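You operate a simulated robot arm through the tools that you are given. There is no shell and no other tool. Be economical: measure what you need, move in short steps, check, and stop when the job is done.

You run a simulated robot arm. Do the job below in one go: nothing can be reset, and whatever is moved stays where it is left.

Task
Bolt the FAIL nozzle in the cage with the red ring on it. Set down upright: what you pick out.

The check looks at the end state, three seconds after you hand in, the way a careful person would. Anything else that was tipped, shoved, dropped, spilled or broken makes it a failure.

Robot
A 7-joint arm with a two-finger parallel gripper on a trunk, on a base that drives. Base frame: it is fixed to the floor where the robot stands at the start and does not move with it; the origin is under the middle of the robot, x ahead of it, y to its left, z up. Readings come in mm, degrees, newtons and seconds.
Its first joint turns from -166.0 to 166.0 degrees. Places, roughly: blue bolt [400, 400, 800]; cage door [500, 600, 800]; inside of the wire cage [700, 600, 600]. Payload 4.4 kg.
The TCP is the grasp point between the finger pads, 23 mm short of the fingertips. In the tool frame z runs along the fingers and y along their closing line. Largest opening 94 mm; finger width 38, thickness 10; the body of the gripper, 54 by 96 mm, starts 39 mm behind the TCP.
Orientation is told as [roll, pitch, yaw] about the base's x, y, z axes, in that order, counted from this pose: with the fingers straight down and closing along the base's y, the tool's x points along the base's -x, its y along +y and its z along -z.

Tools
- The arm moves only by the tool nudge_tool. Its argument "rows" is a list of rows, each a list of 7 numbers: the shift along the tool's x, y, z in units of 100 mm (1.0 is 100 mm), then the turn, a rotation vector about the tool's x, y, z in units of 60 degrees (1.0 is 60 degrees), then the finger opening in m, from 0 to 0.094. In form: [[x, y, z, rx, ry, rz, jaw], ...]. A call has 1 to 12 rows; each row is the pose to reach, as a shift and turn from the pose commanded when the call began, along the tool's axes at that moment. A call with a number of a shift or a turn outside -1 to 1 is refused whole. Each row takes 0.2 s and may step no farther than 50 mm and 8.6 degrees from the row before; otherwise, or with a gripper value out of range, the whole call is refused. A pose out of reach is approached as far as the arm can. The call stops where the force on the tool passes 70 N (or 10 N more than at its start, if that is more) or the arm is blocked; 0.2 s more then pass. Each finger travels about 108 mm/s and halts on what it meets, pressing with about 34 N; the grip force reading is that of the motor and also rises with nothing between the fingers. The clock runs only during rows and for 0.2 s after the last one: add rows that repeat a pose to give the fingers time. It gives the time, the measured TCP pose, the force on the tool (base axes), the opening and the grip force at its end, in the units of the frame above (readings bear some noise), with the torque about the TCP (base axes, N m) and any sound that the robot's microphone picked up.
- Cameras (640 x 400 px; columns grow to the right, rows downward): "scene" is now at [171.2, 262.6, 1446.9]; the picture's right is [0.37, -0.93, 0.00], its down [-0.70, -0.28, -0.66] and it looks along [0.61, 0.24, -0.75] (base axes); focal length 214 px, centre (320, 200). "wrist" rides on the gripper at [86, 16, -74] in the tool frame; the picture's right is [-0.18, 0.98, 0.00], its down [-0.58, -0.11, -0.81] and it looks along [-0.79, -0.15, 0.59] (tool axes); focal length 243 px, centre (320, 200). There is no depth. A picture from a camera that has moved, and an enlarged one, comes with that camera's place and axes in the base frame and with its lens.
- capture(camera): a new picture of that camera. It takes no simulated time.
- roll_base(legs): drives the robot by 1 to 6 legs, each [ahead, left, turn to the left] in mm, mm and degrees, along the robot's own axes; the way and the turn of a leg run together, so that a leg with both is an arc; at most 1500 mm and 180 degrees a leg. The arm and the cameras ride along, it lands a little off, and it stops where it bumps. It gives what a move gives.
- pan_tilt(pan, tilt): turns the head with the scene camera to pan (to the left, within 120 degrees either way) and tilt (down, from -29 to 69), counted from straight ahead of the robot. It gives what a move gives.
- zoom(camera, box): a new picture of the part [left, top, right, bottom] of that camera's present view, enlarged. It takes no simulated time.
- sign_off(): hands the job in; it is judged then, once.

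Go step by step. Nothing tells you exact positions but the pictures and the camera data: compare them with the known pose of the tool, close in by small moves and look again before you grip or let go. The budget is 120 turns and 82 pictures, counting those below and the enlarged ones. Unless the task says otherwise, let go and move clear before handing in, and close with one line.

The tools are called after ">>>" by a JSON object that holds its "fn" and its "kwargs". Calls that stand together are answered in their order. nudge_tool: Moves the arm, as the interface text tells. Its arguments: {"type":"object","properties":{"rows":{"type":"array","items":{"type":"array","items":{"type":"number"}}}},"required":["rows"]} The other tools are called the same way: roll_base (legs) drives the base; pan_tilt (pan, tilt) turns the head that bears the scene camera; capture (camera) takes a picture; zoom (camera, box) takes an enlarged picture of a part of a camera's view; sign_off () hands the job in.

At the start:

```text
clock: 0.0
tool_pos: [470.4, 283.7, 1227.9]
orientation: [0.0, 0.1, -0.1]
wrist_force: [1.1, -0.3, -0.5]
wrist_torque: [0.01, 0.01, -0.02]
width: 94.1
finger_force: 0.0
robot x, y, heading: [-0.1, -0.1, 0.0]
head pan, tilt: [21.6, 48.6]
```

scene: 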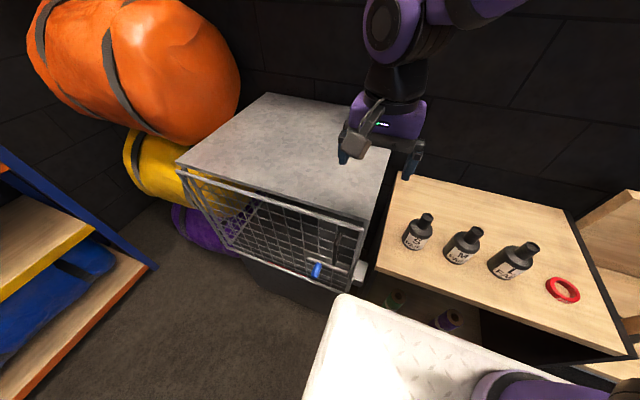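
wrist: 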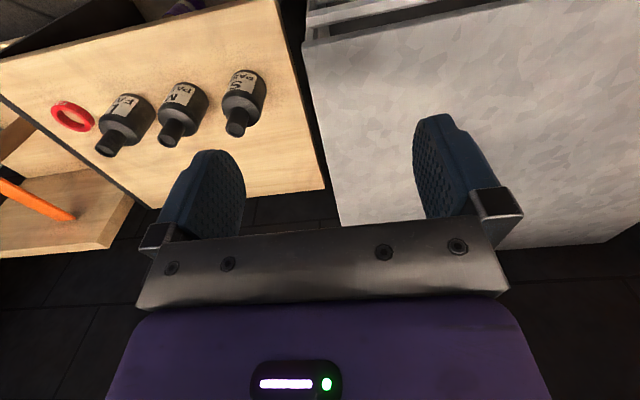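

I see a wire cage with a blue bolt on its door, three labelled nozzles and a red ring on a bench. First I'll enlarge the labels and the bolt.

>>> {"fn": "zoom", "kwargs": {"camera": "scene", "box": [380, 190, 600, 328]}}

>>> {"fn": "zoom", "kwargs": {"camera": "scene", "box": [170, 150, 410, 300]}}

>>> {"fn": "zoom", "kwargs": {"camera": "wrist", "box": [30, 40, 290, 202]}}

```text
2.90 times, centred on (490, 259) of scene
camera zoom: at [171.2, 262.6, 1446.9], right [0.37, -0.93, 0.0], down [-0.7, -0.28, -0.66], along [0.61, 0.24, -0.75], focal length 622 px, centre (-173, 29)
```

zoom: 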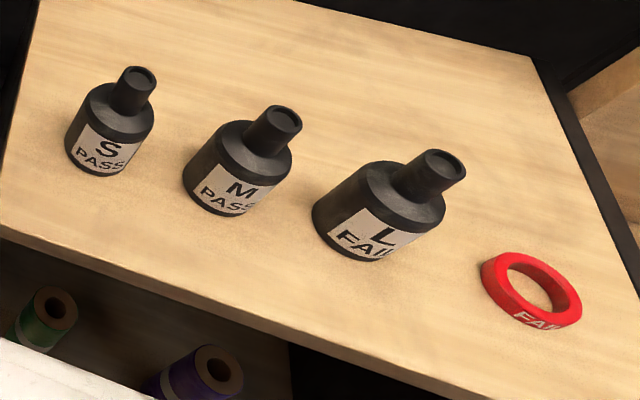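

```text
2.67 times, centred on (290, 225) of scene
camera zoom: at [171.2, 262.6, 1446.9], right [0.37, -0.93, 0.0], down [-0.7, -0.28, -0.66], along [0.61, 0.24, -0.75], focal length 572 px, centre (400, 133)
```

zoom: 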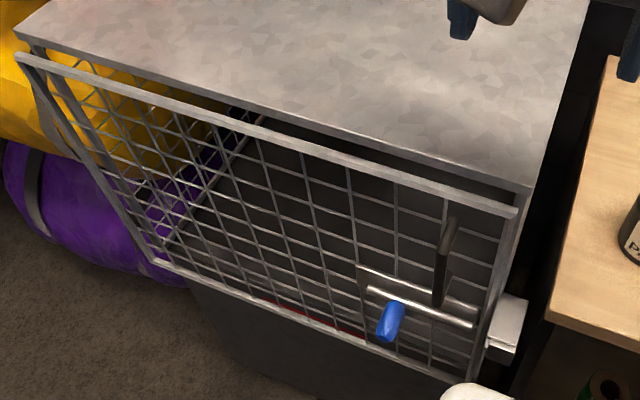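

```text
2.46 times, centred on (160, 121) of wrist
camera zoom: at [386.6, 299.1, 1302.8], right [0.18, 0.98, 0.0], down [0.58, -0.11, 0.81], along [0.79, -0.15, -0.59], focal length 597 px, centre (714, 394)
```

zoom: 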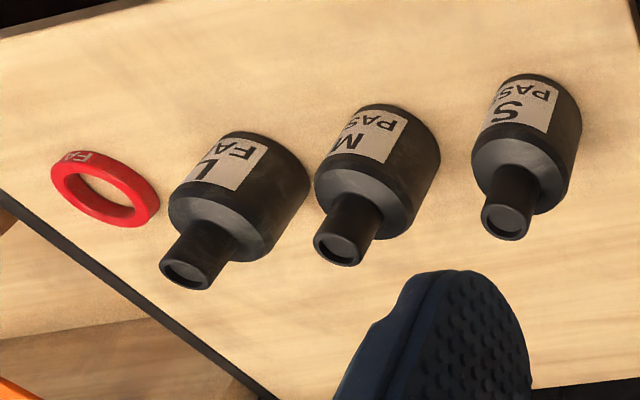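

The L nozzle is the FAIL one (top ≈ [608,-127,977]) and the ring lies near [594,-266,860]. The cage front is at x≈480, spanning y 265–838, with its roof at z≈1046. I'll look around the cage door and the robot's surroundings.

>>> {"fn": "pan_tilt", "kwargs": {"pan": 60, "tilt": 40}}

>>> {"fn": "capture", "kwargs": {"camera": "scene"}}

>>> {"fn": "zoom", "kwargs": {"camera": "scene", "box": [380, 130, 620, 280]}}

>>> {"fn": "pan_tilt", "kwargs": {"pan": 35, "tilt": 69}}

>>> {"fn": "capture", "kwargs": {"camera": "scene"}}

```text
clock: 1.1
tool_pos: [472.3, 284.0, 1228.4]
orientation: [-0.1, 0.0, -0.1]
wrist_force: [-0.2, 0.2, -0.1]
wrist_torque: [0.03, -0.02, 0.02]
width: 94.0
finger_force: 0.2
robot x, y, heading: [0.7, -2.2, -0.2]
head pan, tilt: [60.0, 40.0]
```

```text
76 pictures are left
camera scene: at [141.1, 307.3, 1459.2], right [0.87, -0.5, 0.0], down [-0.32, -0.56, -0.77], along [0.38, 0.66, -0.64], focal length 214 px, centre (320, 200)
```

scene: 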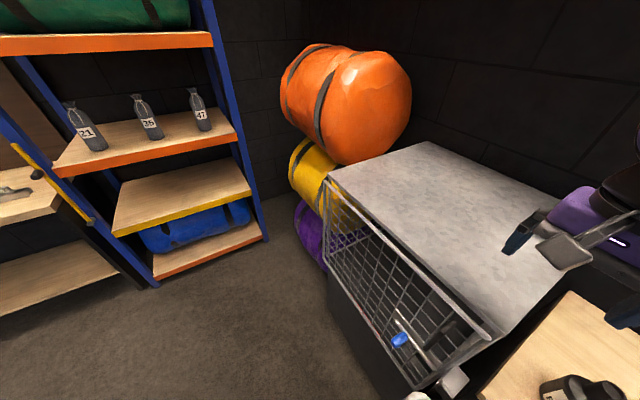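

```text
2.67 times, centred on (500, 205) of scene
camera zoom: at [141.1, 307.3, 1459.2], right [0.87, -0.5, 0.0], down [-0.32, -0.56, -0.77], along [0.38, 0.66, -0.64], focal length 572 px, centre (-160, 187)
```

zoom: 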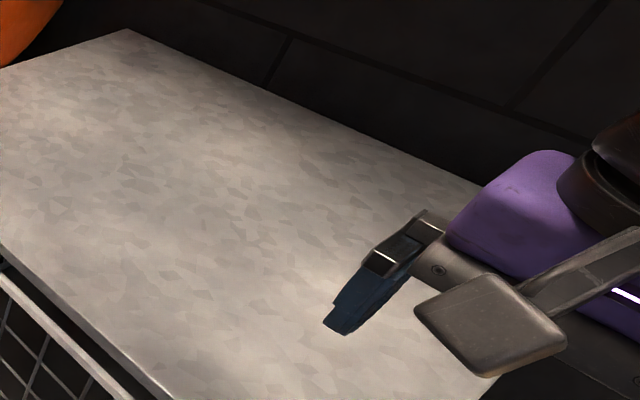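

```text
clock: 2.0
tool_pos: [471.5, 284.4, 1229.5]
orientation: [0.0, 0.0, 0.0]
wrist_force: [0.4, -0.2, -0.4]
wrist_torque: [-0.01, 0.0, 0.01]
width: 94.2
finger_force: 0.1
robot x, y, heading: [-4.5, -3.6, -0.1]
head pan, tilt: [35.0, 68.8]
```

```text
74 pictures are left
camera scene: at [144.3, 265.9, 1423.1], right [0.57, -0.82, 0.0], down [-0.76, -0.54, -0.36], along [0.3, 0.21, -0.93], focal length 214 px, centre (320, 200)
```

scene: 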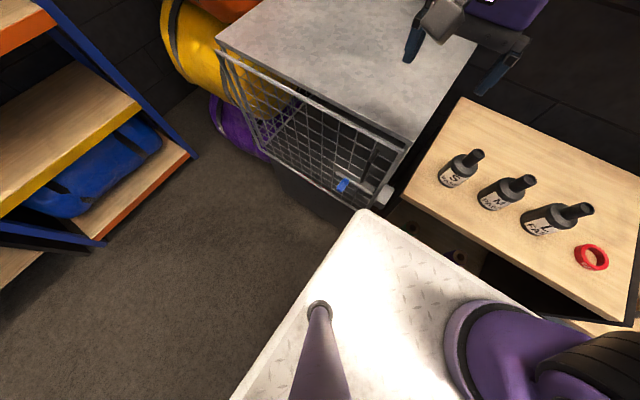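

The robot's white deck lies close in front of the bench. Before moving, I'll look to the right and closely at the bolt.

>>> {"fn": "zoom", "kwargs": {"camera": "scene", "box": [310, 140, 430, 215]}}

>>> {"fn": "pan_tilt", "kwargs": {"pan": -35, "tilt": 45}}

>>> {"fn": "capture", "kwargs": {"camera": "scene"}}

```text
5.33 times, centred on (370, 178) of scene
camera zoom: at [144.3, 265.9, 1423.1], right [0.57, -0.82, 0.0], down [-0.76, -0.54, -0.36], along [0.3, 0.21, -0.93], focal length 1144 px, centre (53, 320)
```

zoom: 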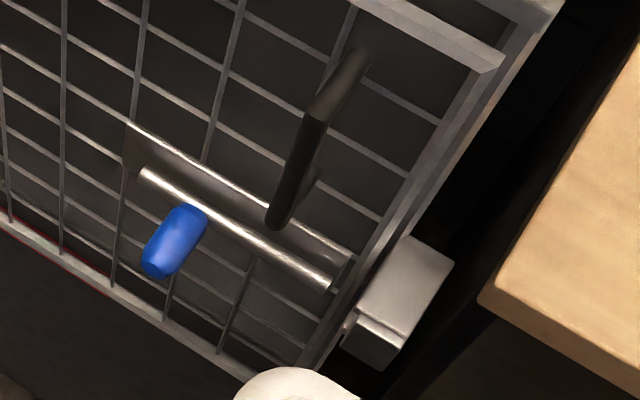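

```text
clock: 3.4
tool_pos: [471.6, 283.4, 1227.0]
orientation: [0.0, 0.0, 0.0]
wrist_force: [0.1, -0.4, -0.4]
wrist_torque: [-0.02, -0.01, -0.05]
width: 94.1
finger_force: 0.1
robot x, y, heading: [3.0, -0.9, -0.2]
head pan, tilt: [-35.0, 45.0]
```

```text
72 pictures are left
camera scene: at [165.1, 187.1, 1451.9], right [-0.57, -0.82, 0.0], down [-0.58, 0.41, -0.71], along [0.58, -0.41, -0.71], focal length 214 px, centre (320, 200)
```

scene: 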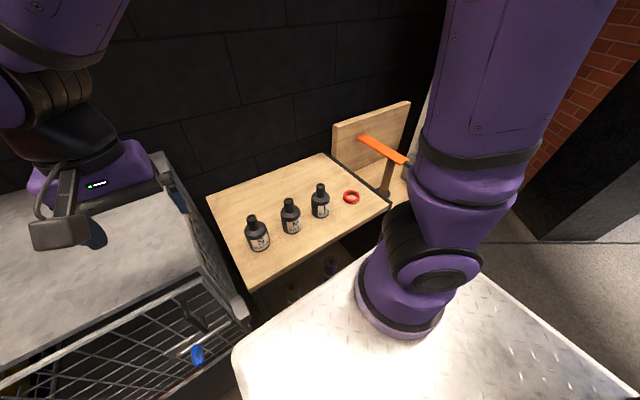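

The bolt is drawn back, and the right side is clear. I'll drive a little back and to the right so the arm hangs nearer the nozzle and ring.

>>> {"fn": "roll_base", "kwargs": {"legs": [[-80, 0, 0], [0, -250, 0]]}}

>>> {"fn": "nudge_tool", "kwargs": {"rows": [[-0.25, -0.3, 0.2, 0, 0, 0, 0.094], [-0.5, -0.6, 0.4, 0, 0, 0, 0.094], [-0.75, -0.8, 0.6, 0, 0, 0, 0.094], [-1, -1, 0.8, 0, 0, 0, 0.094]]}}

>>> {"fn": "nudge_tool", "kwargs": {"rows": [[-0.25, -0.3, 0.2, 0, 0, 0, 0.094], [-0.5, -0.6, 0.4, 0, 0, 0, 0.094], [-0.75, -0.8, 0.6, 0, 0, 0, 0.094], [-1, -1, 0.7, 0, 0, 0, 0.094]]}}

>>> {"fn": "capture", "kwargs": {"camera": "wrist"}}

>>> {"fn": "capture", "kwargs": {"camera": "scene"}}

```text
clock: 5.9
tool_pos: [390.9, 33.1, 1229.2]
orientation: [0.0, 0.1, 0.4]
wrist_force: [0.2, 0.4, 0.3]
wrist_torque: [0.02, -0.02, 0.01]
width: 94.1
finger_force: 0.1
robot x, y, heading: [-79.0, -250.6, 0.6]
head pan, tilt: [-35.0, 45.0]
```

```text
clock: 6.9
tool_pos: [489.8, -67.5, 1147.8]
orientation: [0.0, 0.0, 0.5]
wrist_force: [-0.2, 0.2, -0.1]
wrist_torque: [0.03, -0.03, 0.02]
width: 94.0
finger_force: 0.2
robot x, y, heading: [-77.0, -254.2, 0.6]
head pan, tilt: [-35.0, 45.0]
```

```text
clock: 7.9
tool_pos: [594.0, -164.2, 1077.6]
orientation: [0.0, -0.1, 0.4]
wrist_force: [-1.1, -0.1, -0.4]
wrist_torque: [-0.02, -0.01, 0.0]
width: 93.9
finger_force: 0.1
robot x, y, heading: [-79.5, -254.0, 0.3]
head pan, tilt: [-35.0, 45.0]
```

```text
71 pictures are left
camera wrist: at [508.4, -148.8, 1151.6], right [0.18, 0.98, 0.0], down [0.58, -0.1, 0.81], along [0.79, -0.14, -0.59], focal length 243 px, centre (320, 200)
```

wrist: 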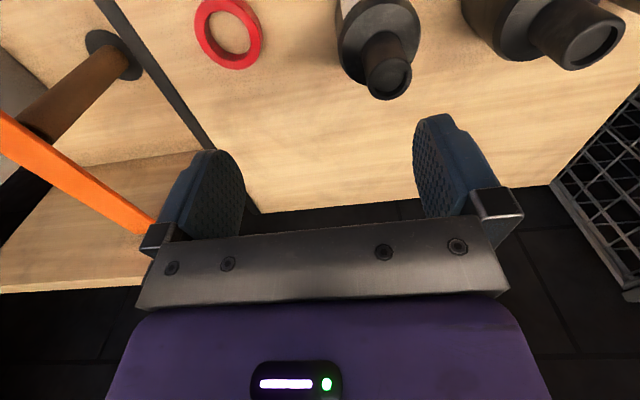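

```text
70 pictures are left
camera scene: at [84.7, -65.2, 1452.0], right [-0.57, -0.82, 0.0], down [-0.58, 0.4, -0.71], along [0.58, -0.4, -0.71], focal length 214 px, centre (320, 200)
```

scene: 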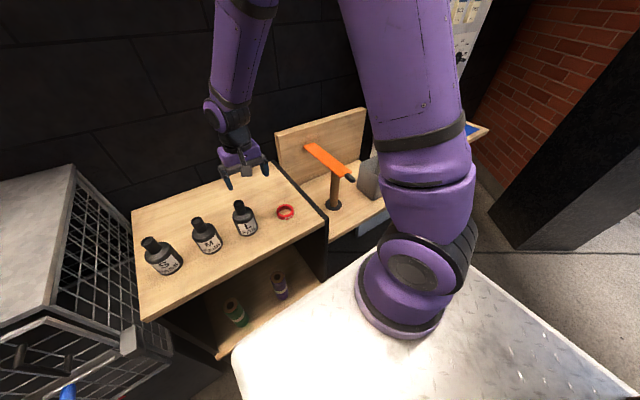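

The ring reads about 70 mm outside and 44 mm inside, and the L neck is about 32 mm. I'm moving above the ring to look again.

>>> {"fn": "nudge_tool", "kwargs": {"rows": [[0, -0.32, 0, 0, 0, 0, 0.094], [0, -0.64, 0, 0, 0, 0, 0.094], [0.02, -0.97, 0.1, 0, 0, 0, 0.094], [0.02, -0.97, 0.5, 0, 0, 0, 0.094], [0.02, -0.97, 0.9, 0, 0, 0, 0.094]]}}

>>> {"fn": "capture", "kwargs": {"camera": "wrist"}}

```text
clock: 9.1
tool_pos: [592.6, -265.0, 989.0]
orientation: [-0.1, 0.0, 0.4]
wrist_force: [-0.8, 0.2, 1.1]
wrist_torque: [-0.03, 0.01, -0.02]
width: 94.0
finger_force: 0.0
robot x, y, heading: [-83.0, -253.1, 0.4]
head pan, tilt: [-35.0, 45.0]
```

```text
69 pictures are left
camera wrist: at [507.0, -249.9, 1063.6], right [0.18, 0.98, 0.0], down [0.58, -0.1, 0.81], along [0.79, -0.14, -0.59], focal length 243 px, centre (320, 200)
```

wrist: 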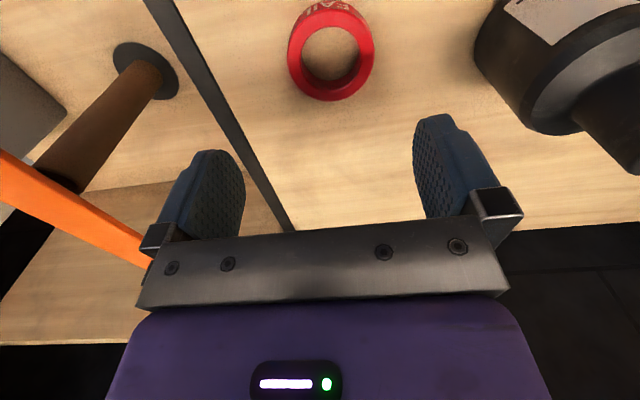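

The ring sits about 9 mm to +y of the tool's axis. I'll correct this and descend part way to check the heights.

>>> {"fn": "nudge_tool", "kwargs": {"rows": [[-0.02, 0.09, 0.3, 0, 0, 0, 0.094], [-0.02, 0.09, 0.6, 0, 0, 0, 0.094], [-0.02, 0.09, 0.8, 0, 0, 0, 0.094]]}}

>>> {"fn": "capture", "kwargs": {"camera": "wrist"}}

>>> {"fn": "zoom", "kwargs": {"camera": "scene", "box": [200, 150, 340, 238]}}

```text
clock: 9.9
tool_pos: [592.5, -255.2, 907.7]
orientation: [0.0, 0.1, 0.4]
wrist_force: [0.0, -1.2, 0.4]
wrist_torque: [0.02, 0.03, 0.01]
width: 93.8
finger_force: 0.1
robot x, y, heading: [-81.3, -253.3, 0.1]
head pan, tilt: [-35.0, 45.0]
```

```text
68 pictures are left
camera wrist: at [507.7, -239.1, 982.1], right [0.18, 0.98, 0.0], down [0.58, -0.11, 0.81], along [0.79, -0.14, -0.59], focal length 243 px, centre (320, 200)
```

wrist: 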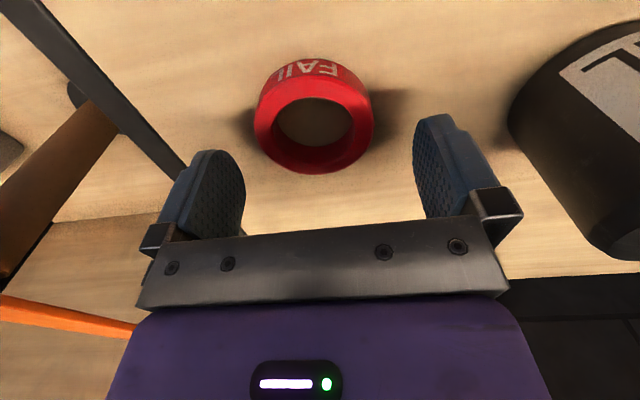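

```text
4.55 times, centred on (270, 194) of scene
camera zoom: at [85.0, -65.5, 1452.0], right [-0.57, -0.82, 0.0], down [-0.58, 0.4, -0.71], along [0.58, -0.4, -0.71], focal length 975 px, centre (547, 227)
```

zoom: 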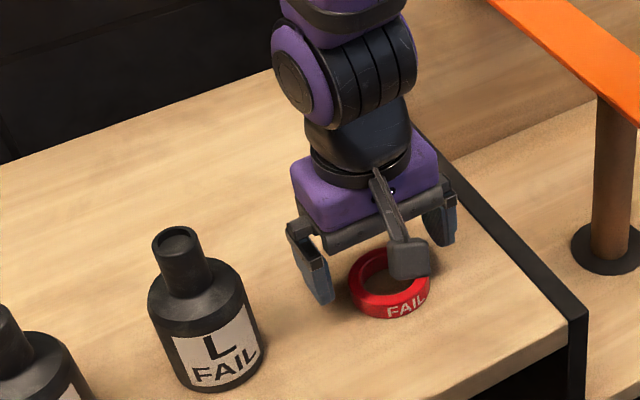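

Centred within 4 mm. I'll lower to the ring and close.

>>> {"fn": "nudge_tool", "kwargs": {"rows": [[0, -0.035, 0.15, 0, 0, 0, 0.094], [0, -0.035, 0.29, 0, 0, 0, 0.094], [0, -0.035, 0.29, 0, 0, 0, 0.06], [0, -0.035, 0.29, 0, 0, 0, 0.06], [0, -0.035, 0.29, 0, 0, 0, 0.06]]}}

>>> {"fn": "capture", "kwargs": {"camera": "wrist"}}

```text
clock: 10.7
tool_pos: [593.0, -258.3, 882.7]
orientation: [0.1, -0.2, 0.2]
wrist_force: [-9.2, -0.9, 30.6]
wrist_torque: [-0.36, 0.8, -0.12]
width: 63.1
finger_force: 33.7
robot x, y, heading: [-78.3, -255.0, 0.4]
head pan, tilt: [-35.0, 45.0]
stopped in row 4: the force on the tool passed its limit at 84 N (the readings are from after the stop); the commanded pose is now the measured one
```

```text
66 pictures are left
camera wrist: at [507.7, -242.0, 956.9], right [0.18, 0.98, 0.0], down [0.58, -0.11, 0.81], along [0.8, -0.14, -0.59], focal length 243 px, centre (320, 200)
```

wrist: 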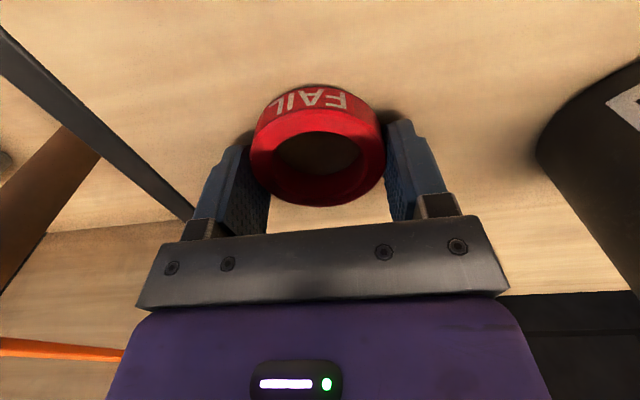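

The fingertips touched the bench (≈ z 859) while closing on the ring at 63 mm. I'll lift and check.

>>> {"fn": "nudge_tool", "kwargs": {"rows": [[0, 0, -0.1, 0, 0, 0, 0.055], [0, 0, -0.4, 0, 0, 0, 0.055], [0, 0, -0.8, 0, 0, 0, 0.055], [0, 0, -1, 0, 0, 0, 0.055]]}}

>>> {"fn": "capture", "kwargs": {"camera": "wrist"}}

>>> {"fn": "zoom", "kwargs": {"camera": "scene", "box": [200, 130, 340, 218]}}

```text
clock: 11.7
tool_pos: [594.8, -259.0, 982.0]
orientation: [-0.1, -0.2, 0.4]
wrist_force: [0.5, 0.1, -1.3]
wrist_torque: [-0.01, 0.01, 0.0]
width: 62.8
finger_force: 34.3
robot x, y, heading: [-75.8, -256.2, 0.5]
head pan, tilt: [-35.0, 45.0]
```

```text
65 pictures are left
camera wrist: at [508.9, -242.8, 1056.3], right [0.18, 0.98, 0.0], down [0.58, -0.11, 0.81], along [0.8, -0.14, -0.59], focal length 243 px, centre (320, 200)
```

wrist: 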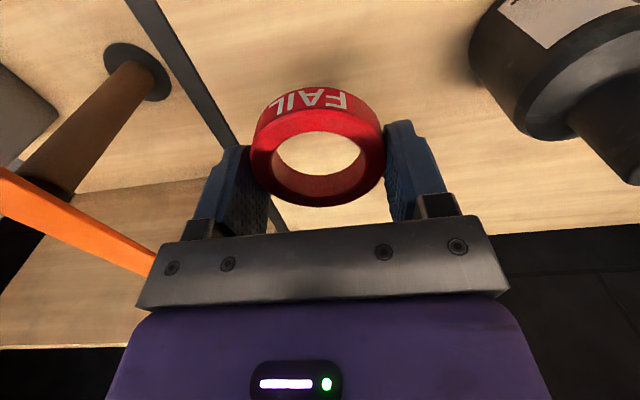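

```text
4.55 times, centred on (270, 174) of scene
camera zoom: at [85.7, -65.5, 1451.9], right [-0.57, -0.82, 0.0], down [-0.58, 0.4, -0.71], along [0.58, -0.4, -0.71], focal length 975 px, centre (547, 318)
```

zoom: 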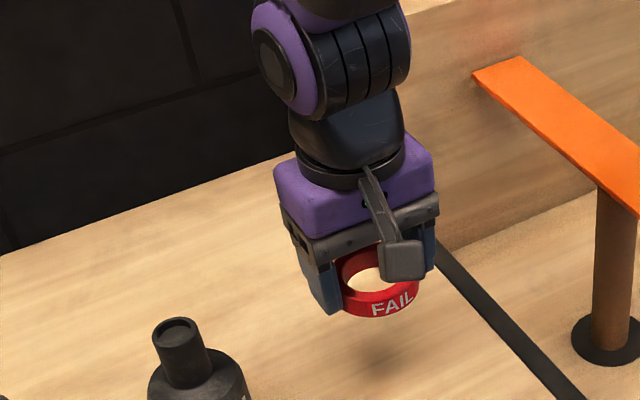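

The ring is held level. I'll raise it and carry it above the L nozzle, whose neck I take to be near (607, -123), with its top about z 980.

>>> {"fn": "nudge_tool", "kwargs": {"rows": [[0, 0, -0.4, 0, 0, 0, 0.055], [0, 0, -0.7, 0, 0, 0, 0.055], [-0.06, 0.35, -0.7, 0, 0, 0, 0.055], [-0.12, 0.7, -0.7, 0, 0, 0, 0.055], [-0.12, 0.9, -0.7, 0, 0, 0, 0.055]]}}

>>> {"fn": "nudge_tool", "kwargs": {"rows": [[0, 0.2, 0, 0, 0, 0, 0.055], [0, 0.45, 0, 0, 0, 0, 0.055], [0, 0.45, 0, 0, 0, 0, 0.055]]}}

>>> {"fn": "capture", "kwargs": {"camera": "wrist"}}

>>> {"fn": "zoom", "kwargs": {"camera": "scene", "box": [180, 130, 320, 218]}}

```text
clock: 12.9
tool_pos: [604.4, -167.7, 1052.3]
orientation: [-0.1, -0.3, 0.3]
wrist_force: [-0.1, -0.1, -0.7]
wrist_torque: [-0.02, 0.01, -0.01]
width: 62.7
finger_force: 34.4
robot x, y, heading: [-75.7, -252.5, 0.4]
head pan, tilt: [-35.0, 45.0]
```

```text
clock: 13.7
tool_pos: [604.9, -122.9, 1052.1]
orientation: [0.0, -0.4, 0.3]
wrist_force: [0.3, 0.2, -0.1]
wrist_torque: [0.0, -0.01, 0.01]
width: 63.0
finger_force: 33.5
robot x, y, heading: [-77.3, -253.9, 0.3]
head pan, tilt: [-35.0, 45.0]
```

```text
63 pictures are left
camera wrist: at [519.3, -107.3, 1126.4], right [0.18, 0.98, 0.0], down [0.58, -0.11, 0.81], along [0.8, -0.14, -0.59], focal length 243 px, centre (320, 200)
```

wrist: 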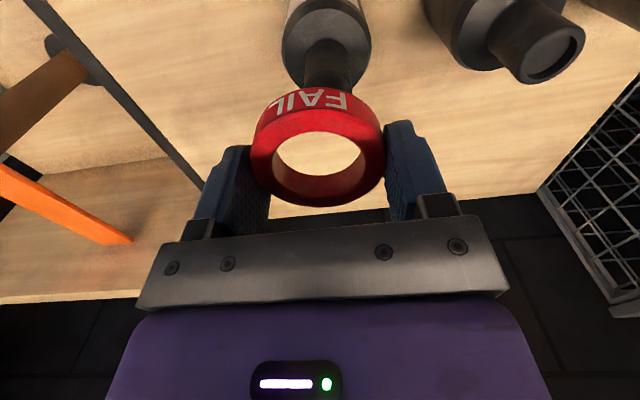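

```text
4.55 times, centred on (250, 174) of scene
camera zoom: at [85.3, -65.5, 1452.0], right [-0.57, -0.82, 0.0], down [-0.58, 0.4, -0.71], along [0.58, -0.4, -0.71], focal length 975 px, centre (638, 318)
```

zoom: 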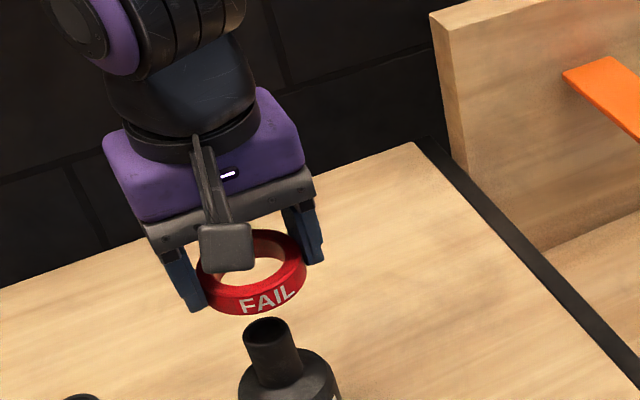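

The nozzle's axis is about 6 mm further +y and a few mm further +x. I'll correct this and come down to just above the neck to check.

>>> {"fn": "nudge_tool", "kwargs": {"rows": [[-0.04, 0.06, 0, 0, 0, 0, 0.055], [-0.04, 0.06, 0.2, 0, 0, 0, 0.055], [-0.04, 0.06, 0.35, 0, 0, 0, 0.055], [-0.04, 0.06, 0.35, 0, 0, 0, 0.055]]}}

>>> {"fn": "capture", "kwargs": {"camera": "wrist"}}

>>> {"fn": "zoom", "kwargs": {"camera": "scene", "box": [200, 165, 280, 215]}}

```text
clock: 14.7
tool_pos: [610.5, -115.8, 1015.8]
orientation: [0.1, -0.3, 0.4]
wrist_force: [0.0, 1.5, 0.1]
wrist_torque: [0.01, 0.02, 0.01]
width: 62.9
finger_force: 34.1
robot x, y, heading: [-79.3, -250.6, 0.4]
head pan, tilt: [-35.0, 45.0]
```

```text
61 pictures are left
camera wrist: at [524.2, -100.7, 1089.5], right [0.18, 0.98, 0.0], down [0.58, -0.11, 0.81], along [0.8, -0.14, -0.59], focal length 243 px, centre (320, 200)
```

wrist: 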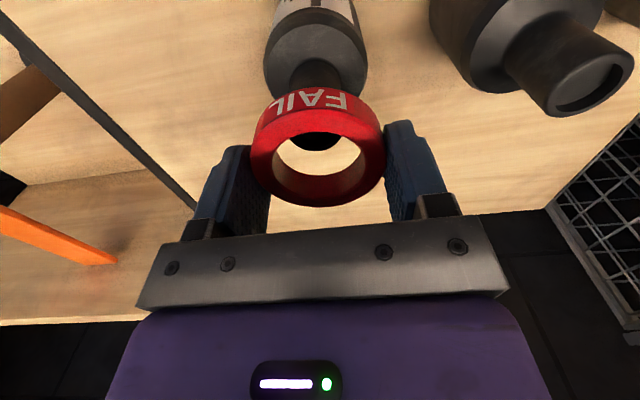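

```text
8.00 times, centred on (240, 190) of scene
camera zoom: at [85.2, -65.5, 1452.0], right [-0.57, -0.82, 0.0], down [-0.58, 0.4, -0.71], along [0.58, -0.4, -0.71], focal length 1716 px, centre (960, 280)
```

zoom: 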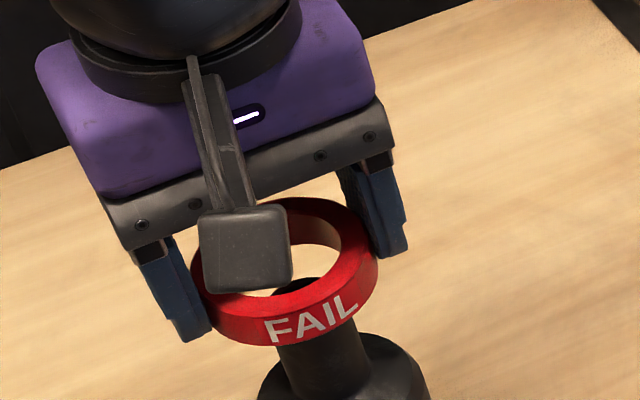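

The ring looks centred over the neck to about 1–2 mm. I'll lower it partly over the neck and check forces and view.

>>> {"fn": "nudge_tool", "kwargs": {"rows": [[0.015, 0, 0.1, 0, 0, 0, 0.055], [0.015, 0, 0.18, 0, 0, 0, 0.055], [0.015, 0, 0.25, 0, 0, 0, 0.055]]}}

>>> {"fn": "capture", "kwargs": {"camera": "wrist"}}

>>> {"fn": "zoom", "kwargs": {"camera": "scene", "box": [200, 165, 280, 215]}}

```text
clock: 15.5
tool_pos: [607.1, -114.9, 991.6]
orientation: [0.0, -0.3, 0.4]
wrist_force: [-1.3, 0.2, -0.6]
wrist_torque: [0.01, -0.03, -0.03]
width: 63.0
finger_force: 33.9
robot x, y, heading: [-75.9, -251.2, 0.7]
head pan, tilt: [-35.0, 45.0]
```

```text
59 pictures are left
camera wrist: at [522.2, -100.0, 1065.5], right [0.18, 0.98, 0.0], down [0.58, -0.11, 0.81], along [0.8, -0.14, -0.59], focal length 243 px, centre (320, 200)
```

wrist: 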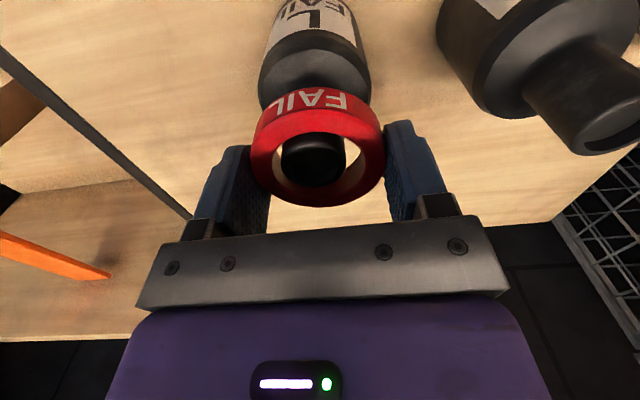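

```text
8.00 times, centred on (240, 190) of scene
camera zoom: at [85.2, -65.5, 1452.0], right [-0.57, -0.82, 0.0], down [-0.58, 0.4, -0.71], along [0.58, -0.4, -0.71], focal length 1716 px, centre (960, 280)
```

zoom: 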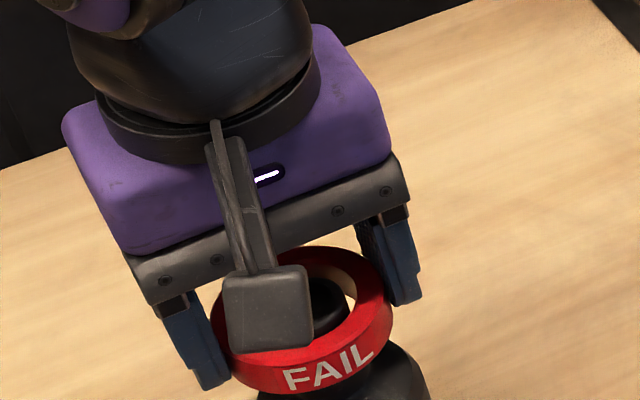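

The neck has entered the ring cleanly. I'll continue down to the shoulder.

>>> {"fn": "nudge_tool", "kwargs": {"rows": [[0, -0.015, 0.08, 0, 0, 0, 0.055], [0, -0.015, 0.15, 0, 0, 0, 0.055], [0, -0.015, 0.2, 0, 0, 0, 0.055]]}}

>>> {"fn": "capture", "kwargs": {"camera": "wrist"}}

>>> {"fn": "zoom", "kwargs": {"camera": "scene", "box": [190, 165, 286, 225]}}

```text
clock: 16.3
tool_pos: [607.8, -116.5, 972.5]
orientation: [0.0, -0.3, 0.3]
wrist_force: [0.2, -0.7, -0.5]
wrist_torque: [0.02, -0.01, -0.02]
width: 62.8
finger_force: 33.6
robot x, y, heading: [-81.2, -254.1, 0.2]
head pan, tilt: [-35.0, 45.0]
```

```text
57 pictures are left
camera wrist: at [522.5, -101.8, 1045.6], right [0.18, 0.98, 0.0], down [0.58, -0.11, 0.81], along [0.8, -0.14, -0.59], focal length 243 px, centre (320, 200)
```

wrist: 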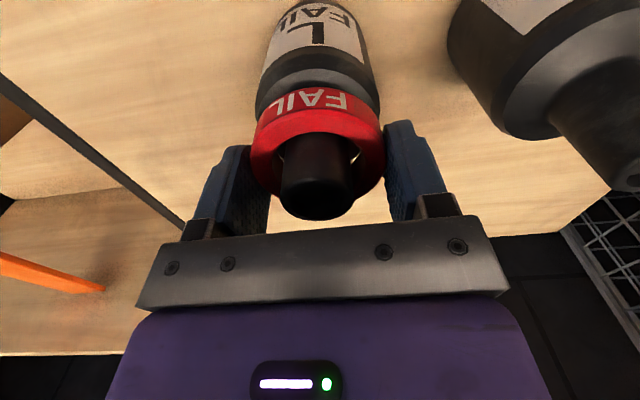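

```text
6.67 times, centred on (238, 195) of scene
camera zoom: at [85.2, -65.5, 1452.0], right [-0.57, -0.82, 0.0], down [-0.58, 0.4, -0.71], along [0.58, -0.4, -0.71], focal length 1430 px, centre (867, 233)
```

zoom: 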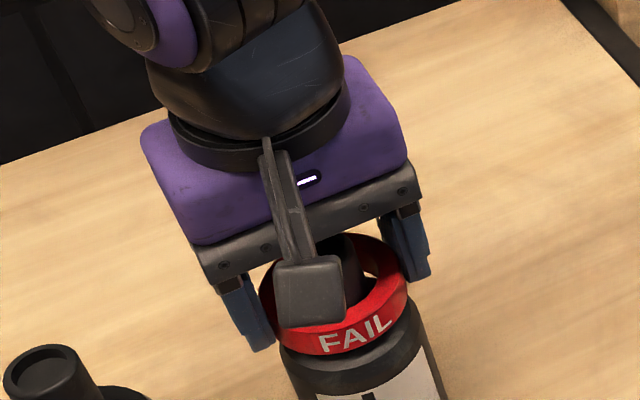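

Still free of contact; lowering further in small steps.

>>> {"fn": "nudge_tool", "kwargs": {"rows": [[0, 0, 0.03, 0, 0, 0, 0.055], [0, 0, 0.06, 0, 0, 0, 0.055], [0, 0, 0.08, 0, 0, 0, 0.055]]}}

>>> {"fn": "zoom", "kwargs": {"camera": "wrist", "box": [200, 0, 440, 240]}}

```text
clock: 17.1
tool_pos: [608.3, -117.9, 964.2]
orientation: [0.1, -0.4, 0.4]
wrist_force: [1.0, 1.7, 20.4]
wrist_torque: [-0.05, 0.37, 0.02]
width: 63.0
finger_force: 34.0
robot x, y, heading: [-78.0, -255.7, 0.5]
head pan, tilt: [-35.0, 45.0]
```

```text
1.67 times, centred on (320, 120) of wrist
camera zoom: at [522.9, -101.7, 1038.2], right [0.18, 0.98, 0.0], down [0.58, -0.11, 0.81], along [0.8, -0.14, -0.59], focal length 404 px, centre (320, 333)
```

zoom: 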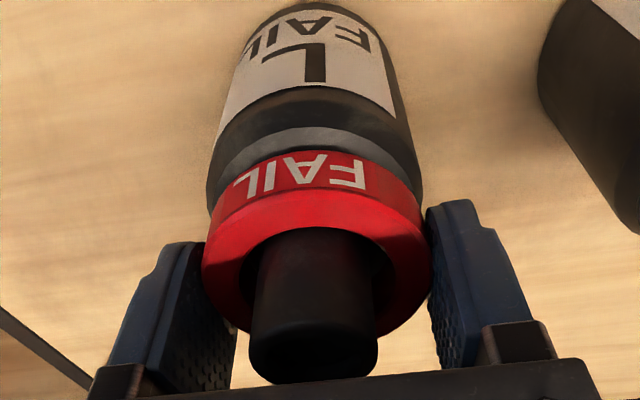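

The ring now rests on the shoulder (20 N contact). I'll release it and rise clear.

>>> {"fn": "nudge_tool", "kwargs": {"rows": [[0, 0, -0.01, 0, 0, 0, 0.07], [0, 0, -0.01, 0, 0, 0, 0.09], [0, 0, -0.01, 0, 0, 0, 0.094], [0, 0, -0.2, 0, 0, 0, 0.094], [0, 0, -0.6, 0, 0, 0, 0.094], [0, 0, -1, 0, 0, 0, 0.094]]}}

>>> {"fn": "capture", "kwargs": {"camera": "wrist"}}

>>> {"fn": "zoom", "kwargs": {"camera": "scene", "box": [170, 160, 298, 240]}}

```text
clock: 18.5
tool_pos: [607.8, -117.2, 1064.0]
orientation: [0.1, -0.1, 0.4]
wrist_force: [0.5, -0.2, 0.0]
wrist_torque: [-0.01, 0.04, -0.02]
width: 93.9
finger_force: 0.0
robot x, y, heading: [-77.5, -251.2, 0.3]
head pan, tilt: [-35.0, 45.0]
```

```text
54 pictures are left
camera wrist: at [521.6, -101.3, 1137.9], right [0.18, 0.98, 0.0], down [0.58, -0.11, 0.81], along [0.8, -0.14, -0.59], focal length 243 px, centre (320, 200)
```

wrist: 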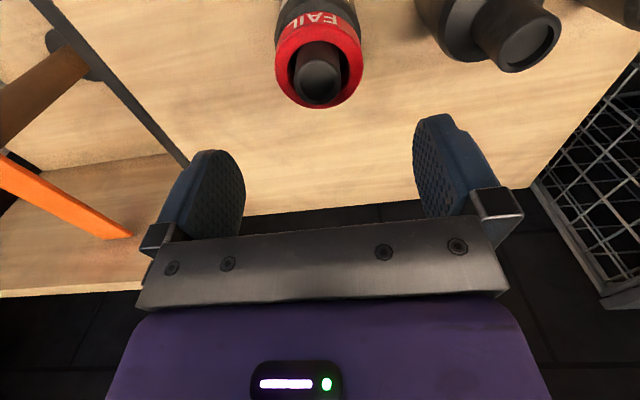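

```text
5.00 times, centred on (234, 200) of scene
camera zoom: at [85.7, -65.3, 1451.9], right [-0.57, -0.82, 0.0], down [-0.58, 0.4, -0.71], along [0.58, -0.4, -0.71], focal length 1072 px, centre (750, 200)
```

zoom: 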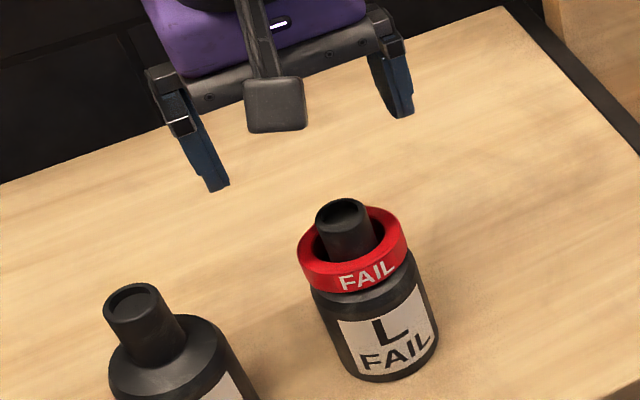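

The ring is seated on the L nozzle, which stands upright. Now I'll back the robot away and move left to inspect the cage door and bolt.

>>> {"fn": "roll_base", "kwargs": {"legs": [[-250, 0, 0], [0, 300, 0]]}}

>>> {"fn": "pan_tilt", "kwargs": {"pan": 28, "tilt": 38}}

>>> {"fn": "capture", "kwargs": {"camera": "scene"}}

>>> {"fn": "capture", "kwargs": {"camera": "wrist"}}

```text
clock: 22.0
tool_pos: [350.3, 189.1, 1063.7]
orientation: [0.0, -0.3, 0.4]
wrist_force: [0.4, -0.6, 1.1]
wrist_torque: [0.03, -0.02, -0.01]
width: 93.9
finger_force: 0.0
robot x, y, heading: [-332.4, 50.9, 0.5]
head pan, tilt: [-35.0, 45.0]
```

```text
clock: 23.4
tool_pos: [352.2, 189.3, 1064.3]
orientation: [0.0, -0.2, 0.4]
wrist_force: [0.3, 0.1, 0.1]
wrist_torque: [-0.01, -0.02, 0.05]
width: 93.8
finger_force: 0.1
robot x, y, heading: [-335.3, 50.2, 0.5]
head pan, tilt: [28.0, 38.0]
```

```text
52 pictures are left
camera scene: at [-161.6, 325.8, 1462.2], right [0.48, -0.88, 0.0], down [-0.54, -0.29, -0.79], along [0.69, 0.38, -0.62], focal length 214 px, centre (320, 200)
```

scene: 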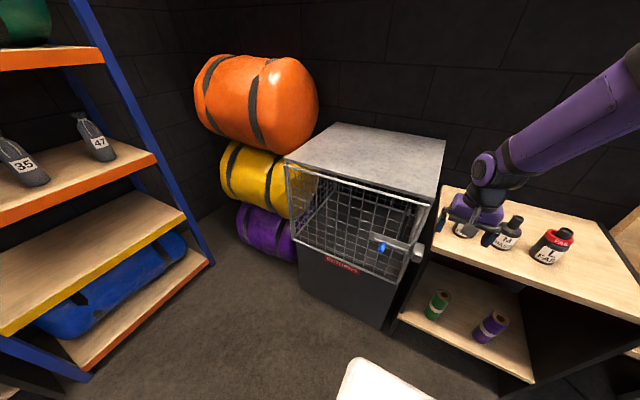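

```text
51 pictures are left
camera wrist: at [265.6, 203.3, 1137.8], right [0.18, 0.98, 0.0], down [0.58, -0.1, 0.81], along [0.8, -0.14, -0.59], focal length 243 px, centre (320, 200)
```

wrist: 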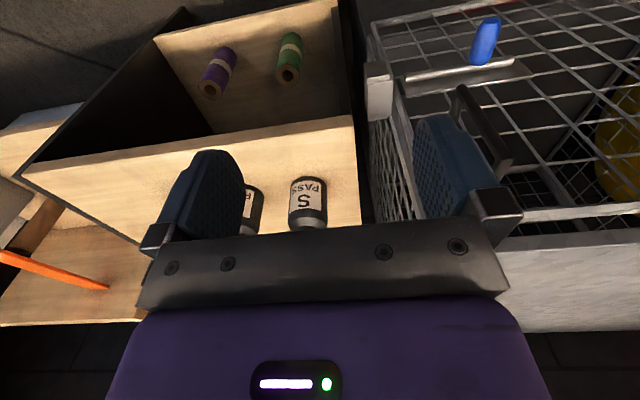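

The view is good now; I'll enlarge the door from both cameras.

>>> {"fn": "zoom", "kwargs": {"camera": "scene", "box": [280, 145, 440, 290]}}

>>> {"fn": "zoom", "kwargs": {"camera": "wrist", "box": [350, 0, 640, 181]}}

```text
2.76 times, centred on (360, 218) of scene
camera zoom: at [-161.6, 325.8, 1462.2], right [0.48, -0.88, 0.0], down [-0.54, -0.29, -0.79], along [0.69, 0.38, -0.62], focal length 592 px, centre (210, 152)
```

zoom: 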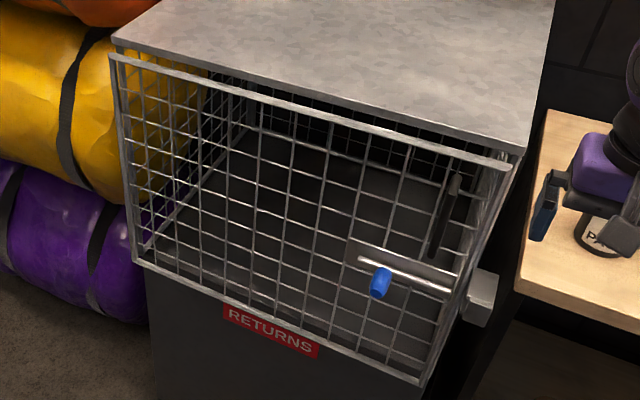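

```text
2.21 times, centred on (495, 90) of wrist
camera zoom: at [265.6, 203.3, 1137.8], right [0.18, 0.98, 0.0], down [0.58, -0.1, 0.81], along [0.8, -0.14, -0.59], focal length 535 px, centre (-66, 442)
```

zoom: 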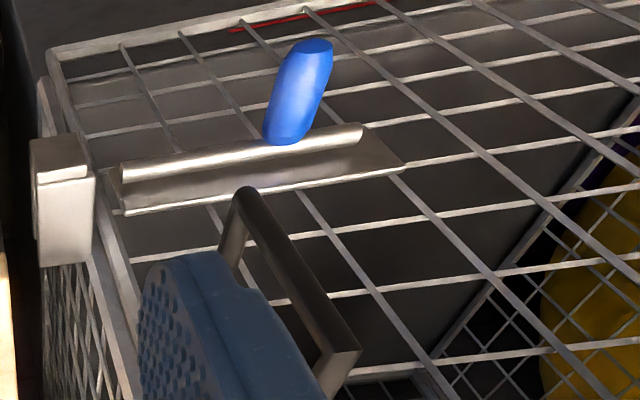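

The bolt knob is at about [420, 372, 816]. The door handle is a vertical bar at about [425, 321], from z 900 to 1000. I'll hover above the handle.

>>> {"fn": "nudge_tool", "kwargs": {"rows": [[-0.1, 0.4, -0.1, 0, 0, 0, 0.094], [-0.3, 0.8, -0.2, 0, 0, 0, 0.094], [-0.5, 1, -0.2, 0, 0, 0, 0.094]]}}

>>> {"fn": "nudge_tool", "kwargs": {"rows": [[0, 0.32, 0, 0, 0, 0, 0.094], [0, 0.32, 0, 0, 0, 0, 0.094]]}}

>>> {"fn": "capture", "kwargs": {"camera": "wrist"}}

>>> {"fn": "zoom", "kwargs": {"camera": "scene", "box": [340, 140, 460, 215]}}

```text
clock: 24.1
tool_pos: [400.3, 287.3, 1083.3]
orientation: [0.0, -0.3, 0.4]
wrist_force: [0.2, 0.2, 0.8]
wrist_torque: [-0.01, -0.02, 0.0]
width: 94.4
finger_force: 0.1
robot x, y, heading: [-334.0, 45.2, 0.6]
head pan, tilt: [28.0, 38.0]
```

```text
clock: 24.8
tool_pos: [399.6, 321.3, 1083.4]
orientation: [0.0, -0.3, 0.4]
wrist_force: [-0.2, 0.4, -0.8]
wrist_torque: [-0.02, 0.03, 0.0]
width: 93.9
finger_force: 0.0
robot x, y, heading: [-334.8, 48.7, 0.7]
head pan, tilt: [28.0, 38.0]
```

```text
48 pictures are left
camera wrist: at [313.3, 336.5, 1156.9], right [0.18, 0.98, 0.0], down [0.58, -0.1, 0.81], along [0.8, -0.14, -0.59], focal length 243 px, centre (320, 200)
```

wrist: 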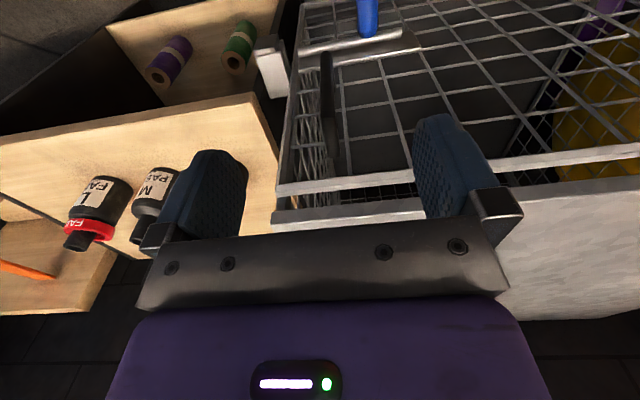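

```text
5.33 times, centred on (400, 178) of scene
camera zoom: at [-161.6, 325.8, 1462.2], right [0.48, -0.88, 0.0], down [-0.54, -0.29, -0.79], along [0.69, 0.38, -0.62], focal length 1144 px, centre (-107, 320)
```

zoom: 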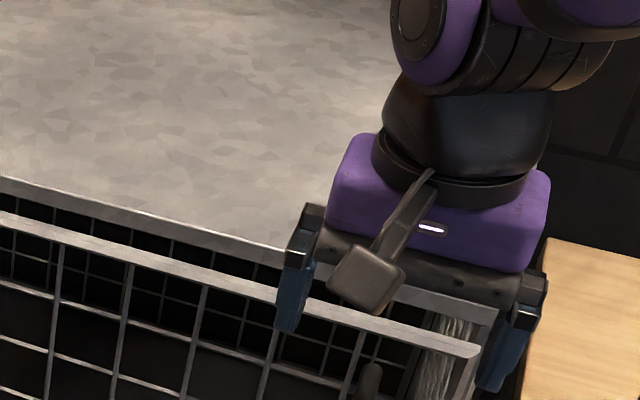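

I need the handle's depth more precisely, so I'm enlarging it.

>>> {"fn": "zoom", "kwargs": {"camera": "wrist", "box": [250, 20, 430, 220]}}

```text
2.00 times, centred on (340, 120) of wrist
camera zoom: at [313.3, 336.5, 1156.9], right [0.18, 0.98, 0.0], down [0.58, -0.1, 0.81], along [0.8, -0.14, -0.59], focal length 485 px, centre (280, 360)
```

zoom: 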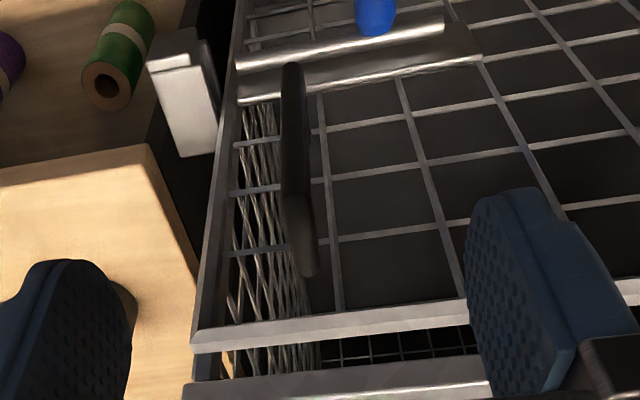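

The bar is at x≈425, y≈323, with its top at z≈1000 and the door plane at x≈462. I'm lowering the fingers around it and closing.

>>> {"fn": "nudge_tool", "kwargs": {"rows": [[-0.16, 0.025, 0, 0, 0, 0, 0.094], [-0.16, 0.025, 0.4, 0, 0, 0, 0.094], [-0.16, 0.025, 0.8, 0, 0, 0, 0.094], [-0.16, 0.025, 1, 0, 0, 0, 0.094]]}}

>>> {"fn": "nudge_tool", "kwargs": {"rows": [[0, 0, 0.06, 0, 0, 0, 0.094], [0, 0, 0.06, 0, 0, 0, 0.04], [0, 0, 0.06, 0, 0, 0, 0.0], [0, 0, 0.06, 0, 0, 0, 0.0], [0, 0, 0.06, 0, 0, 0, 0.0], [0, 0, 0.06, 0, 0, 0, 0.0]]}}

>>> {"fn": "capture", "kwargs": {"camera": "wrist"}}

```text
clock: 25.8
tool_pos: [416.6, 322.6, 987.9]
orientation: [0.1, -0.5, 0.3]
wrist_force: [-7.3, -5.0, 34.9]
wrist_torque: [-0.31, -1.96, -0.36]
width: 94.1
finger_force: 0.0
robot x, y, heading: [-333.8, 52.9, 0.8]
head pan, tilt: [28.0, 38.0]
```

```text
clock: 26.1
tool_pos: [417.6, 324.9, 987.1]
orientation: [0.4, -0.9, 0.4]
wrist_force: [-8.0, -3.1, 25.9]
wrist_torque: [-0.23, -1.46, -0.24]
width: 94.2
finger_force: 0.1
robot x, y, heading: [-331.1, 46.1, 0.5]
head pan, tilt: [28.0, 38.0]
stopped in row 1: the force on the tool passed its limit at 81 N (the readings are from after the stop); the commanded pose is now the measured one
```

```text
45 pictures are left
camera wrist: at [331.4, 339.0, 1060.1], right [0.18, 0.98, 0.01], down [0.57, -0.11, 0.82], along [0.8, -0.14, -0.58], focal length 243 px, centre (320, 200)
```

wrist: 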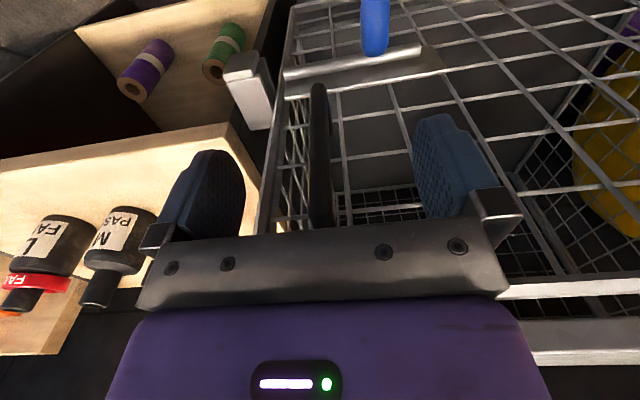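

The gripper's housing touched the door or roof edge. The fingers already straddle the bar well, so I'll rise 6 mm, ease back 4 mm and close.

>>> {"fn": "nudge_tool", "kwargs": {"rows": [[0.02, -0.01, -0.06, 0, 0, 0, 0.094], [0.04, -0.01, -0.06, 0, 0, 0, 0.06], [0.04, -0.01, -0.06, 0, 0, 0, 0.02], [0.04, -0.01, -0.06, 0, 0, 0, 0.0], [0.04, -0.01, -0.06, 0, 0, 0, 0.0], [0.04, -0.01, -0.06, 0, 0, 0, 0.0], [0.04, -0.01, -0.06, 0, 0, 0, 0.0]]}}

>>> {"fn": "capture", "kwargs": {"camera": "wrist"}}

```text
clock: 27.8
tool_pos: [414.8, 322.2, 990.4]
orientation: [0.3, -0.8, 0.3]
wrist_force: [0.0, 1.5, -3.8]
wrist_torque: [-0.78, -0.31, 0.03]
width: 12.2
finger_force: 45.1
robot x, y, heading: [-333.5, 49.2, 0.4]
head pan, tilt: [28.0, 38.0]
```

```text
44 pictures are left
camera wrist: at [327.8, 338.0, 1064.0], right [0.18, 0.98, 0.01], down [0.57, -0.11, 0.81], along [0.8, -0.14, -0.58], focal length 243 px, centre (320, 200)
```

wrist: 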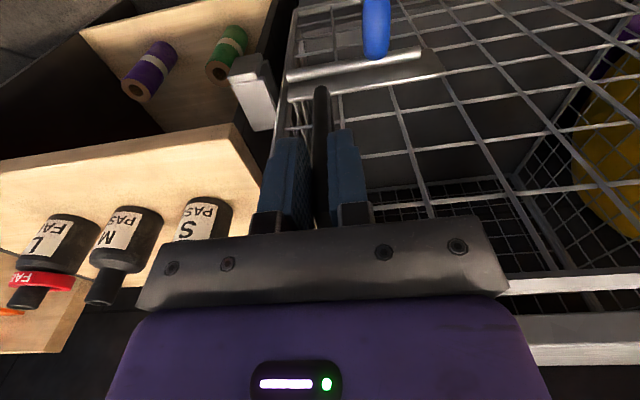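

The bar is gripped. I'll pull the door open along its arc about the hinge at roughly (465, 838), turning the tool with it.

>>> {"fn": "nudge_tool", "kwargs": {"rows": [[0.2425, 0.029, 0, 0, 0, 0.045, 0.0], [0.483, 0.07, 0, 0, 0, 0.09, 0.0], [0.722, 0.122, 0, 0, 0, 0.135, 0.0], [0.958, 0.185, 0, 0, 0, 0.18, 0.0]]}}

>>> {"fn": "capture", "kwargs": {"camera": "scene"}}

```text
clock: 28.8
tool_pos: [319.1, 342.7, 990.8]
orientation: [0.6, -0.7, -10.2]
wrist_force: [7.7, 27.0, 8.4]
wrist_torque: [-1.06, 0.7, 0.47]
width: 12.0
finger_force: 45.7
robot x, y, heading: [-332.6, 49.9, 0.5]
head pan, tilt: [28.0, 38.0]
```

```text
43 pictures are left
camera scene: at [-161.3, 326.9, 1462.0], right [0.48, -0.88, 0.0], down [-0.54, -0.29, -0.79], along [0.69, 0.38, -0.62], focal length 214 px, centre (320, 200)
```

scene: 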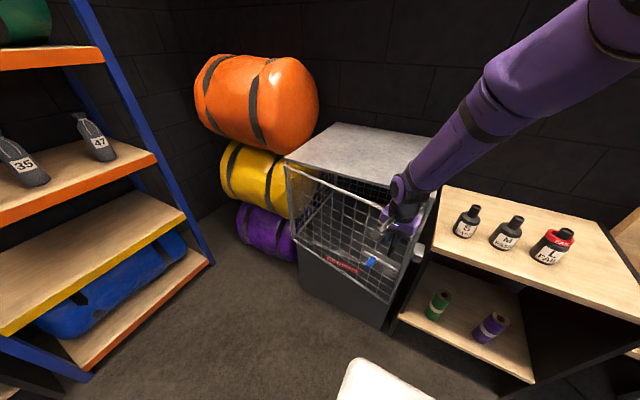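

The door swings; the +y pull shows the arc needs slightly more y. Continuing with that correction.

>>> {"fn": "nudge_tool", "kwargs": {"rows": [[0.2425, 0.05, 0, 0, 0, 0.045, 0.0], [0.481, 0.104, 0, 0, 0, 0.09, 0.0], [0.718, 0.163, 0, 0, 0, 0.135, 0.0], [0.95, 0.233, 0, 0, 0, 0.18, 0.0]]}}

>>> {"fn": "nudge_tool", "kwargs": {"rows": [[0.242, 0.036, 0, 0, 0, 0.045, 0.0], [0.481, 0.084, 0, 0, 0, 0.09, 0.0], [0.718, 0.143, 0, 0, 0, 0.135, 0.0], [0.95, 0.213, 0, 0, 0, 0.18, 0.0]]}}

```text
clock: 29.8
tool_pos: [228.1, 379.4, 987.6]
orientation: [0.5, -0.5, -21.2]
wrist_force: [2.0, 6.0, 16.1]
wrist_torque: [-1.79, -0.58, 0.32]
width: 12.1
finger_force: 45.2
robot x, y, heading: [-336.3, 54.3, 0.4]
head pan, tilt: [28.0, 38.0]
```

```text
clock: 30.8
tool_pos: [145.8, 432.6, 987.8]
orientation: [0.5, -0.5, -32.0]
wrist_force: [-16.5, -21.5, 28.9]
wrist_torque: [-2.52, -0.37, -0.01]
width: 12.1
finger_force: 45.0
robot x, y, heading: [-331.5, 48.0, 0.8]
head pan, tilt: [28.0, 38.0]
```

The forces are moderate. I'll continue, easing up a little in z.

>>> {"fn": "nudge_tool", "kwargs": {"rows": [[0.2425, 0.015, -0.02, 0, 0, 0.045, 0.0], [0.483, 0.055, -0.03, 0, 0, 0.09, 0.0], [0.722, 0.107, -0.03, 0, 0, 0.135, 0.0], [0.958, 0.17, -0.03, 0, 0, 0.18, 0.0]]}}

>>> {"fn": "nudge_tool", "kwargs": {"rows": [[0.2425, 0.029, -0.01, 0, 0, 0.045, 0.0], [0.483, 0.07, -0.02, 0, 0, 0.09, 0.0], [0.722, 0.122, -0.02, 0, 0, 0.135, 0.0], [0.958, 0.185, -0.02, 0, 0, 0.18, 0.0]]}}

>>> {"fn": "capture", "kwargs": {"camera": "scene"}}

```text
clock: 31.8
tool_pos: [76.6, 498.5, 990.8]
orientation: [0.7, -0.3, -42.8]
wrist_force: [-11.1, -9.8, -14.8]
wrist_torque: [-0.88, 1.1, 0.07]
width: 11.9
finger_force: 45.1
robot x, y, heading: [-333.1, 49.3, 0.4]
head pan, tilt: [28.0, 38.0]
```

```text
clock: 32.3
tool_pos: [62.8, 516.4, 990.3]
orientation: [-0.3, -0.6, -48.7]
wrist_force: [-23.0, -18.9, 17.2]
wrist_torque: [0.12, 0.4, -0.09]
width: 12.3
finger_force: 45.3
robot x, y, heading: [-336.3, 52.2, 0.6]
head pan, tilt: [28.0, 38.0]
stopped in row 2: the force on the tool passed its limit at 88 N (the readings are from after the stop); the commanded pose is now the measured one
```

```text
42 pictures are left
camera scene: at [-167.2, 326.5, 1458.7], right [0.51, -0.86, 0.0], down [-0.56, -0.33, -0.76], along [0.65, 0.39, -0.65], focal length 214 px, centre (320, 200)
```

scene: 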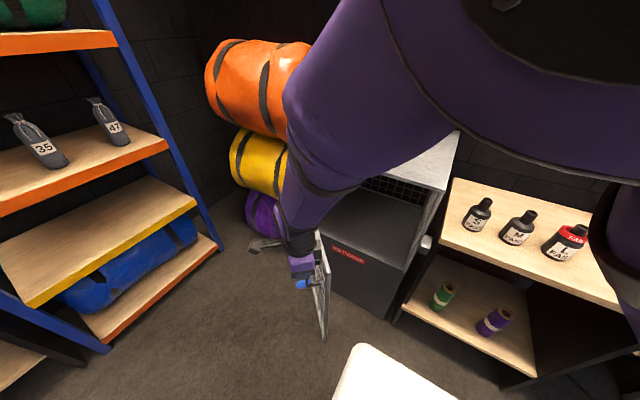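

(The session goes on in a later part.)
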